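You operate a simulated robot arm through the tools that you are given. There is no shell and no other tool. Be economical: measure what you need, move in short steps, check, and stop when the job is done.

Carry out the task below with a simulated robot arm. There is one attempt and no reset: what you move stays moved.

TASK
Stand the wooden block three beside the prop with the blue column. It goes on the side that lies toward x +1.0, y +0.3 (a direction in the base frame), with about 3 cm between them.
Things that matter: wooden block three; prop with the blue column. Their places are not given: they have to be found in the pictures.

It is judged by the outcome, as a careful person would: the job done as asked, and still so three seconds after it is handed in. It fails if anything else is knocked over, pushed out of place, dropped, spilled or broken.

THE ROBOT
A 7-joint arm with a two-finger parallel gripper, fixed in place. Base frame: the origin is at the foot of the arm, x ahead of it, y to its left, z up; the work surface is at about z = 0. Lengths are in mm, angles in degrees, forces in N, time in s.
With the tool pointing down near the work surface it reaches from about 240 to 620 mm from the base axis. Its first joint turns from -66.0 to 66.0 degrees. Payload 2.6 kg.
Tool frame: the origin (TCP) lies between the finger pads and is the grasp point; the fingertips stand 30 mm ahead of it; z points along the fingers, y is the line along which they close. The gripper opens to 94 mm. The fingers are 28 mm wide and 10 mm thick; the gripper's body (50 by 96 mm) begins 55 mm behind the TCP.
Orientation is that of the tool frame in the base frame, as a unit quaternion [w, x, y, z]. With the fingers straight down and closing along the base's y, the tool's x points along the base's -x, its y along +y and its z along -z.

THE INTERFACE
- The arm moves only by the tool jog_arm. Its argument "plan" is a list of rows, each a list of 5 numbers: the finger opening in mm, from 0 to 94, then the shift along the tool's x, y, z in units of 30 mm (1.0 is 30 mm), then the turn about the tool's z in units of 5 degrees (1.0 is 5 degrees). In form: [[gripper, dx, dy, dz, spin], ...]. A call has 1 to 8 rows; each row shifts and turns the commanded pose from where the row before left it, along the tool's axes as they then stand. A call with a number of a shift or a turn outside -1 to 1 is refused whole. A row lasts 0.2 s, in which the tool goes at most 50 mm and 8.6 degrees; a call with a longer step from one row to the next is refused whole, and so is a gripper value outside its range. A pose out of reach is approached as far as the arm can. The call stops where the force on the tool passes 40 N (or 10 N more than at its start, if that is more) or the arm is blocked; 0.2 s more then pass. The fingers move at their own pace (about 72 mm/s each) and stop on an object; they squeeze with about 39 N. The grip force told is the motor's: it shows also when the fingers shut on nothing. Time passes only in rows, and 0.2 s behind the last, so rows that do not move let the fingers close. It gives the time, the measured TCP pose, the force on the tool (base axes), the opening and the grip force at its end, in the units of the frame above (readings bear some noise).
- Cameras (640 x 400 px; columns grow to the right, rows downward): "scene" is fixed at [50.4, 460.1, 551.6]; the picture's right is [-0.49, -0.87, 0.00], its down [-0.62, 0.35, -0.70] and it looks along [0.61, -0.34, -0.71] (base axes); focal length 374 px, centre (320, 200). "wrist" rides on the gripper at [-37, 0, -58] in the tool frame; the picture's right is [0.00, -1.00, 0.00], its down [0.97, 0.00, -0.24] and it looks along [0.24, 0.00, 0.97] (tool axes); focal length 218 px, centre (320, 200).
- camera(camera): a new picture of that camera. No time passes.
- probe_pixels(camera, pixels): for up to 12 pixels [column, row] of the newest picture of that camera ("zoom" is the newest enlarged one), the place [x, y, z] in the base frame of the surface seen there, good to about 3 mm. No time passes.
- enlarge(camera, box): a new picture of the part [left, top, right, bottom] of that camera's present view, enlarged. No time passes.
- finish_job(): hands the job in; it is judged then, once.

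Work in short steps. Measure before you move; look again where a grasp or a placing could have gone wrong, and mend it. You have 60 turns and 26 pictures in all, the two below and enlarged ones among them. Open the gripper and draw the arm clear of the work before you hand the job in, unless the task says otherwise; then end with one line.

The tools are called after ">>>" as a command line: name --pt "numbers of a row" for each row, then --argument value for the rest, lists and objects as JSON in quotes. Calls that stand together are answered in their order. jog_arm: Moves the arm, as the interface text tells. Its arguments: {"type":"object","properties":{"plan":{"type":"array","items":{"type":"array","items":{"type":"number"}}}},"required":["plan"]} The other tools are called the same way: camera (camera) takes a picture; probe_pixels (camera, pixels) gives the place of the surface under pixels of a picture; enlarge (camera, box) takes an enlarged picture of a part of a camera's view; finish_job () hands the job in.

At the start:

```text
time: 0.0
position: [322.9, 333.6, 260.0]
tool_rot: [0.0, 0.0, 1.0, 0.0]
wrist_force: [0.0, -0.3, -0.1]
grip_width: 93.9
gripper_force: 0.2
```

scene: 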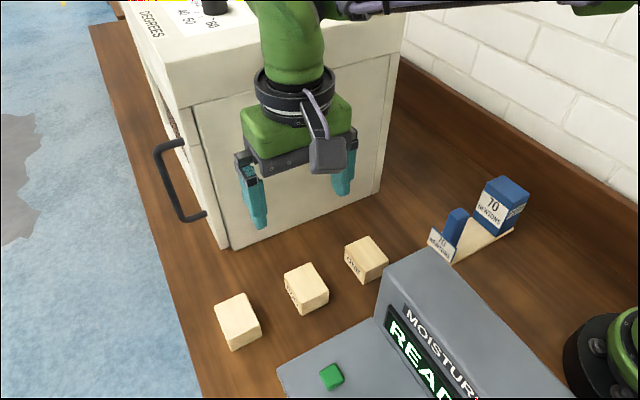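
wrist: 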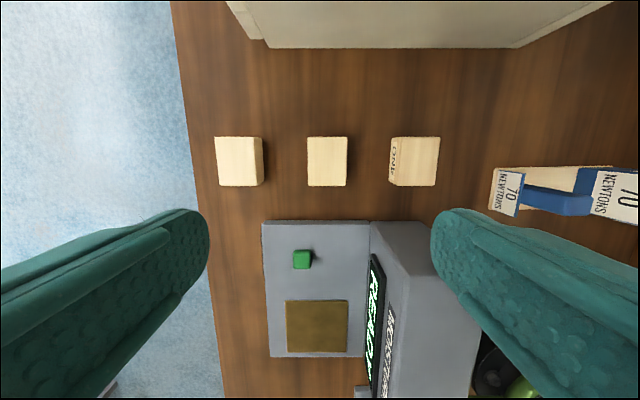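

I see three blocks and a prop with blue parts; I enlarge both to identify the labels.

>>> enlarge --camera "scene" --box '[200, 220, 400, 360]'

>>> enlarge --camera "wrist" --box '[200, 110, 460, 272]'

>>> enlarge --camera "scene" --box '[410, 160, 550, 280]'

```text
2.86 times, centred on (300, 290) of scene
```

zoom: 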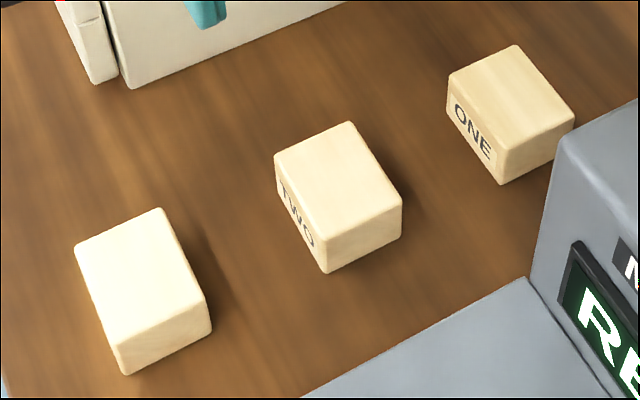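

```text
2.46 times, centred on (330, 191) of wrist
```

zoom: 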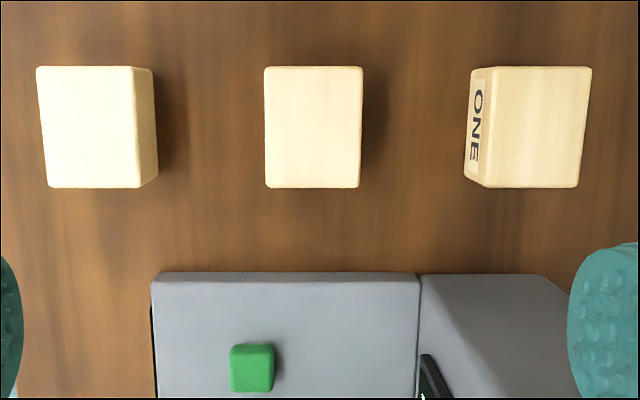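

```text
3.33 times, centred on (480, 220) of scene
```

zoom: 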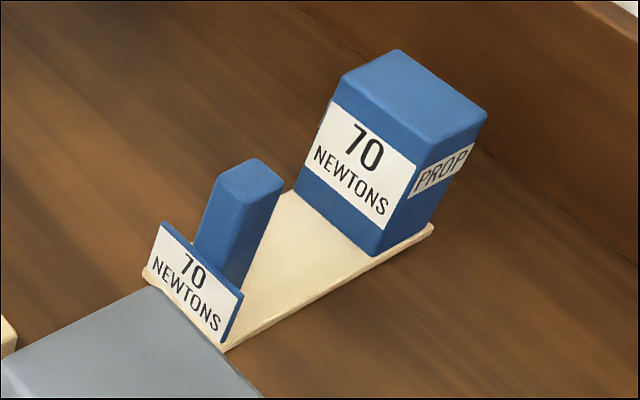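

The left block (scene 238,320) must be three, by exclusion. I probe the blocks and the prop in both views.

>>> probe_pixels --camera "scene" --pixels '[[216, 306], [249, 294], [240, 335], [260, 324], [238, 349], [260, 338], [234, 317], [306, 283], [366, 252]]'

>>> probe_pixels --camera "zoom" --pixels '[[225, 348], [432, 226], [146, 274], [240, 293], [162, 223], [340, 77], [400, 52], [485, 112], [380, 252], [250, 170], [283, 183], [290, 191]]'

>>> probe_pixels --camera "wrist" --pixels '[[217, 139], [256, 139], [220, 185], [256, 185], [266, 142], [238, 160], [492, 168], [489, 210], [600, 168], [380, 5], [380, 50], [395, 222]]'

```text
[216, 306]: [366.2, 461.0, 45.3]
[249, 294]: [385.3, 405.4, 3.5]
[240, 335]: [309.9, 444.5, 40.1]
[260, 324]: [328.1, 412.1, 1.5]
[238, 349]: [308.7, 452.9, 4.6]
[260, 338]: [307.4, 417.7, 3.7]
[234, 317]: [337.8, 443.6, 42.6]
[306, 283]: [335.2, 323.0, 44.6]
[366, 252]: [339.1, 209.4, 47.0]
```

```text
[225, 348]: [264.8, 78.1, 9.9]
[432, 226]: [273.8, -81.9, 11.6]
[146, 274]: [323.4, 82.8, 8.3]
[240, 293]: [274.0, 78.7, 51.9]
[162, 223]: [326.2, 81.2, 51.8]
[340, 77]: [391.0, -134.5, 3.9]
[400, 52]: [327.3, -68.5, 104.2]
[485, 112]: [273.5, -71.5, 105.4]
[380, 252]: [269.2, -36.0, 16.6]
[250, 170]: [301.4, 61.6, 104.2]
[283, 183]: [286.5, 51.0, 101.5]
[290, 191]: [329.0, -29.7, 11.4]
```

```text
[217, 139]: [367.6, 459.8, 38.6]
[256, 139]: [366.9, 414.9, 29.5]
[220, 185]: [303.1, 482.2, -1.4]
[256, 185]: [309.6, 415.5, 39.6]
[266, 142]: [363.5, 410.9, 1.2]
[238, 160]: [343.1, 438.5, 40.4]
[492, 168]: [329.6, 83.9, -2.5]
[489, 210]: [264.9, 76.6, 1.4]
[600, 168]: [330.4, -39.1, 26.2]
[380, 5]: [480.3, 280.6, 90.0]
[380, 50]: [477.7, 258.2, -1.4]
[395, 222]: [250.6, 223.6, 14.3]
```

Block three spans x 308–368, y 413–461, with its top at about z 42. The prop's base spans x 266–329, y ±82. I move above the block and look.

>>> jog_arm --pt "94 -0.126 0.862 0 0" --pt "94 -0.126 0.862 0 0" --pt "94 -0.126 0.862 0 0" --pt "94 -0.126 0.862 0 0" --pt "94 0 0 1 0" --pt "94 0 0 1 0" --pt "94 0 0 1 0" --pt "94 0 0 0 0"

>>> camera --camera "wrist"

>>> enlarge --camera "scene" --box '[340, 100, 560, 280]'

```text
time: 1.8
position: [340.3, 439.2, 168.1]
tool_rot: [0.0, 0.0, 1.0, 0.0]
wrist_force: [-0.2, 0.0, 0.2]
grip_width: 94.1
gripper_force: 0.1
```

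```text
20 pictures are left
```

wrist: 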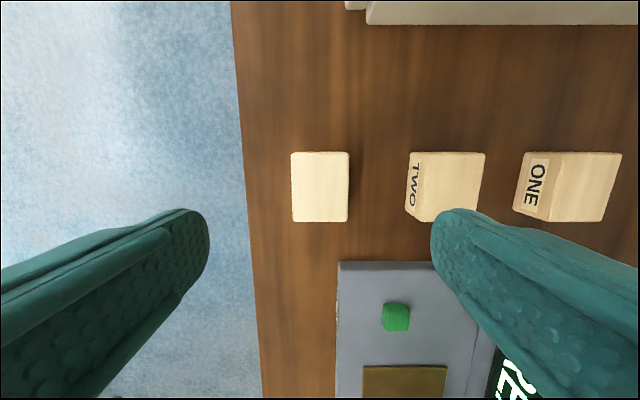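

```text
2.22 times, centred on (450, 190) of scene
```

zoom: 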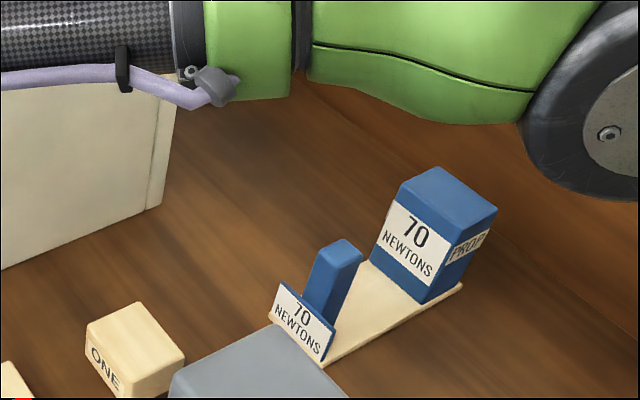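

The block is centred between the fingers (cols 291–349). I descend slowly and check.

>>> jog_arm --pt "94 0 0 0.8 0" --pt "94 0 0 0.8 0" --pt "94 0 0 0.8 0" --pt "94 0 0 0.8 0" --pt "94 0 0 0.7 0" --pt "94 0 0 0.4 0" --pt "94 0 0 0 0"

>>> camera --camera "scene"

```text
time: 3.4
position: [339.7, 438.8, 40.6]
tool_rot: [0.001, 0.0, 1.0, 0.0]
wrist_force: [0.1, 0.1, 0.3]
grip_width: 94.1
gripper_force: 0.0
```

```text
18 pictures are left
```

scene: 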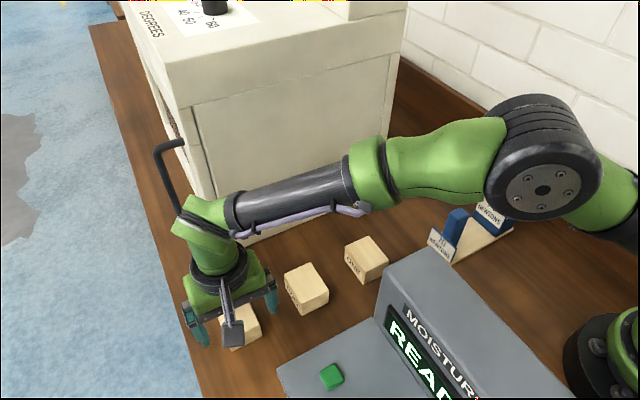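

Tips are about 10 mm above the surface, straddling the block. I go slightly lower and close.

>>> jog_arm --pt "94 0 0 0.1 0" --pt "40 0 0 0 0" --pt "40 0 0 0 0" --pt "30 0 0 0 0" --pt "30 0 0 0 0" --pt "30 0 0 0 0"

```text
time: 4.8
position: [339.7, 437.8, 38.6]
tool_rot: [0.0, 0.0, 1.0, 0.0]
wrist_force: [-0.5, 0.7, 0.5]
grip_width: 53.6
gripper_force: 38.5
```

Gripped at 53.6 mm. I lift and check.

>>> jog_arm --pt "30 0 0 -0.5 0" --pt "30 0 0 -0.8 0" --pt "30 0 0 -1 0" --pt "30 0 0 -1 0" --pt "30 0 0 -1 0" --pt "30 0 0 0 0"

>>> camera --camera "scene"

>>> camera --camera "wrist"

```text
time: 6.2
position: [338.9, 437.8, 166.4]
tool_rot: [0.0, 0.001, 1.0, 0.0]
wrist_force: [-1.1, -0.2, -0.5]
grip_width: 53.7
gripper_force: 38.6
```

```text
17 pictures are left
```

scene: 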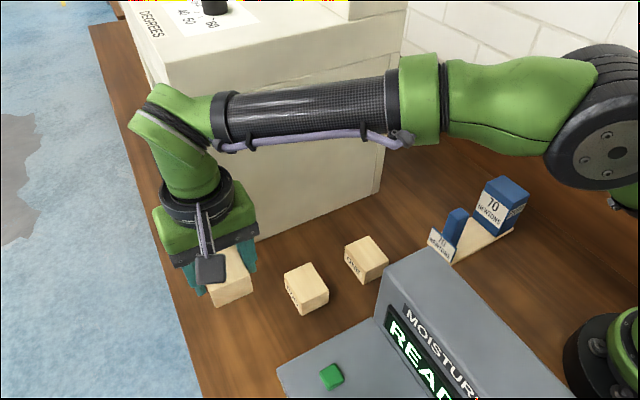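

```text
16 pictures are left
```

wrist: 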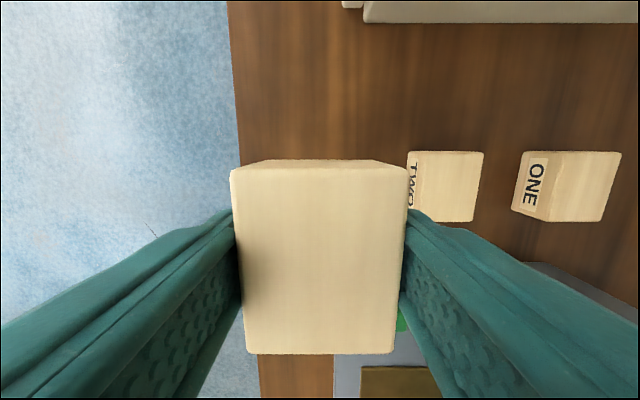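

The block is held level. I probe its edges to get its extent relative to the TCP.

>>> probe_pixels --camera "wrist" --pixels '[[320, 180], [320, 348], [320, 165], [236, 200], [400, 260], [248, 345], [388, 345], [255, 163]]'

```text
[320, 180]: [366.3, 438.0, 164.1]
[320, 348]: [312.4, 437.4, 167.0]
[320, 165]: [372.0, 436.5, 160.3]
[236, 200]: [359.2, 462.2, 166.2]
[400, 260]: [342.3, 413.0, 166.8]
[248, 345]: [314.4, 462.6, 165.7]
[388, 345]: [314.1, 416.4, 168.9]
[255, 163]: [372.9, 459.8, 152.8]
```

>>> jog_arm --pt "30 -0.119 -0.976 0 0" --pt "30 -0.119 -0.976 0 0" --pt "30 -0.119 -0.976 0 0" --pt "30 -0.119 -0.976 0 0" --pt "30 -0.119 -0.976 0 0" --pt "30 -0.119 -0.976 0 0" --pt "30 -0.119 -0.976 0 0"

>>> jog_arm --pt "30 -0.119 -0.976 0 0" --pt "30 -0.119 -0.976 0 0" --pt "30 -0.119 -0.976 0 0" --pt "30 -0.119 -0.976 0 0" --pt "30 -0.119 -0.976 0 0" --pt "30 -0.119 -0.976 0 0" --pt "30 -0.119 -0.976 0 0" --pt "30 0 0 0 0"

>>> camera --camera "wrist"

>>> camera --camera "scene"

```text
time: 7.8
position: [366.1, 230.9, 167.8]
tool_rot: [0.0, -0.001, 1.0, 0.0]
wrist_force: [-1.2, -0.2, -0.7]
grip_width: 53.7
gripper_force: 38.7
```

```text
time: 9.6
position: [387.9, 26.7, 169.3]
tool_rot: [0.0, 0.0, 1.0, 0.0]
wrist_force: [-0.5, -0.1, -0.9]
grip_width: 53.5
gripper_force: 38.7
```

```text
15 pictures are left
```

wrist: 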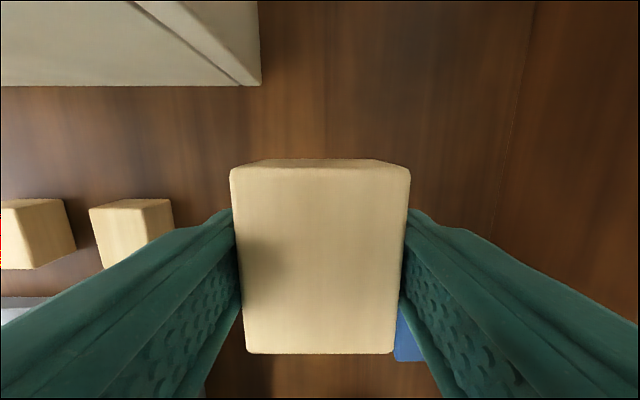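

```text
14 pictures are left
```

scene: 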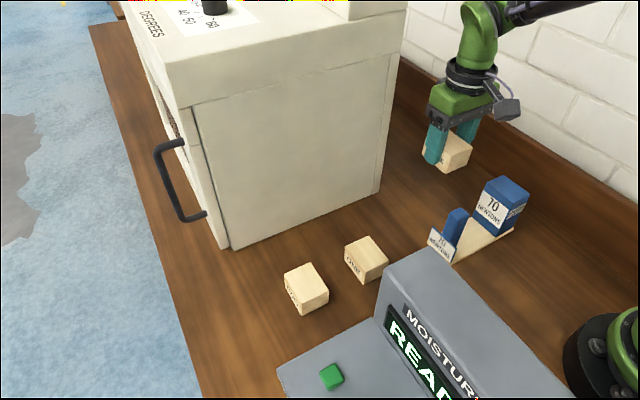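

Position is good (387.9, 26.7) with the area below clear. I descend to just above the grasp height.

>>> jog_arm --pt "30 -0.04 0.03 0.8 0" --pt "30 0 0 0.8 0" --pt "30 0 0 0.8 0" --pt "30 0 0 0.8 0" --pt "30 0 0 0.6 0" --pt "30 0 0 0.4 0" --pt "30 0 0 0 0"

>>> camera --camera "scene"

```text
time: 11.2
position: [387.7, 28.3, 39.6]
tool_rot: [0.0, 0.0, 1.0, 0.0]
wrist_force: [0.9, -0.7, -0.8]
grip_width: 53.5
gripper_force: 39.2
```

```text
13 pictures are left
```

scene: 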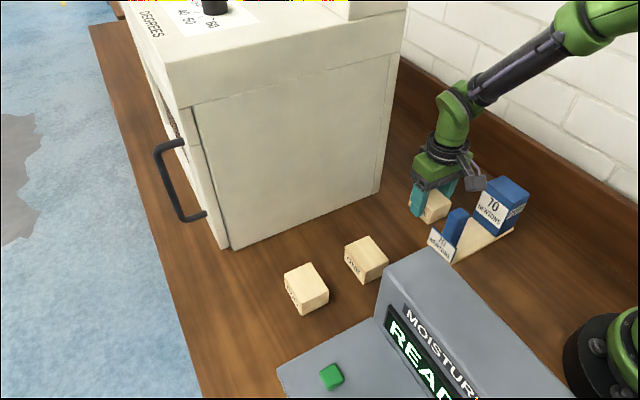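

The block is about 1 mm off the surface. I nudge down 1 mm and open slowly.

>>> jog_arm --pt "30 0 0 0.03 0" --pt "58 0 0 0 0" --pt "66 0 0 0 0" --pt "80 0 0 0 0" --pt "80 0 0 0 0"

>>> jog_arm --pt "80 0 0 -0.4 0" --pt "80 0 0 -0.8 0" --pt "80 0 0 -1 0" --pt "80 0 0 -1 0" --pt "80 0 0 -1 0" --pt "80 0 0 -1 0" --pt "80 0 0 -1 0"

>>> camera --camera "wrist"

>>> enlarge --camera "scene" --box '[380, 140, 560, 280]'

```text
time: 12.4
position: [388.3, 29.0, 38.2]
tool_rot: [0.0, 0.0, 1.0, 0.0]
wrist_force: [-0.5, -0.8, -0.7]
grip_width: 79.9
gripper_force: 0.0
```

```text
time: 14.0
position: [389.1, 27.7, 226.4]
tool_rot: [-0.001, 0.001, 1.0, 0.0]
wrist_force: [1.3, -0.2, 0.9]
grip_width: 80.1
gripper_force: 0.0
```

```text
12 pictures are left
```

wrist: 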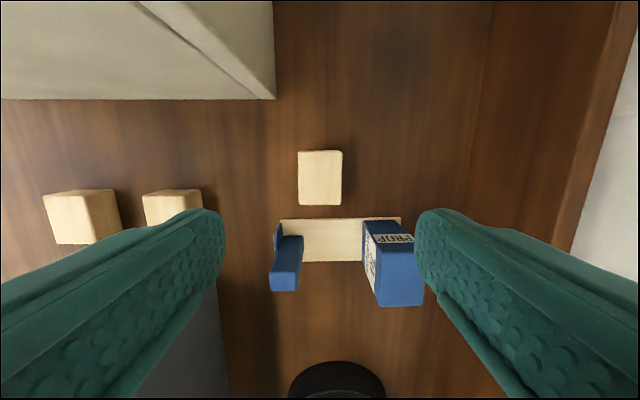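

```text
2.86 times, centred on (470, 210) of scene
```

zoom: 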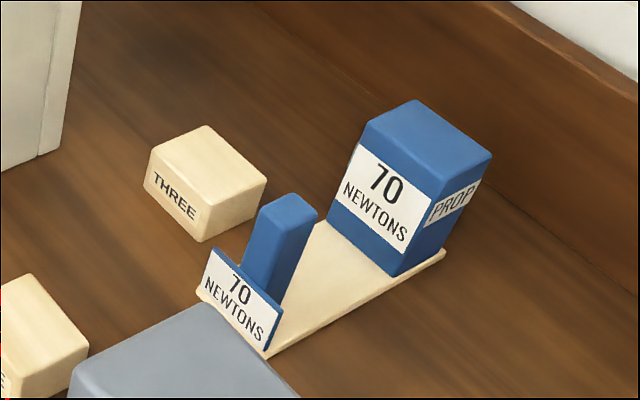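

The label THREE is confirmed. I check the gap.

>>> probe_pixels --camera "wrist" --pixels '[[320, 203], [320, 221], [320, 153], [320, 258], [285, 222], [398, 221], [300, 180], [339, 180], [320, 207], [320, 216]]'

>>> probe_pixels --camera "zoom" --pixels '[[201, 239], [264, 182], [206, 292], [328, 224], [445, 252], [266, 356]]'

```text
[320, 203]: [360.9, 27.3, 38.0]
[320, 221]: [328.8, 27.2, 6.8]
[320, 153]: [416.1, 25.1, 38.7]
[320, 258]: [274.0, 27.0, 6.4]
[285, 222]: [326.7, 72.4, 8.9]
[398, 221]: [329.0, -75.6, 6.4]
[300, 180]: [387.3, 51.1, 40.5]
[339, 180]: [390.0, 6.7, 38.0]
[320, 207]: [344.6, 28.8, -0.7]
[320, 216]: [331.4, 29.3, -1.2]
```

```text
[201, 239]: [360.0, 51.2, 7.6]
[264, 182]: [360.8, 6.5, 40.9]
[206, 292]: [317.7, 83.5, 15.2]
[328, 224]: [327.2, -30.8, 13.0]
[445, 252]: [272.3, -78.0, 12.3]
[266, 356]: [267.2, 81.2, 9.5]
```

The gap is about 30 mm (block edge at x about 360, prop edge at about 330), and everything stands undisturbed. The arm is clear, so I hand in.

>>> finish_job

```text
The job is handed in.
```

Wooden block three now stands beside the prop with the blue column, on the side toward x +1.0, y +0.3, with a measured gap of about 30 mm; nothing else was moved.
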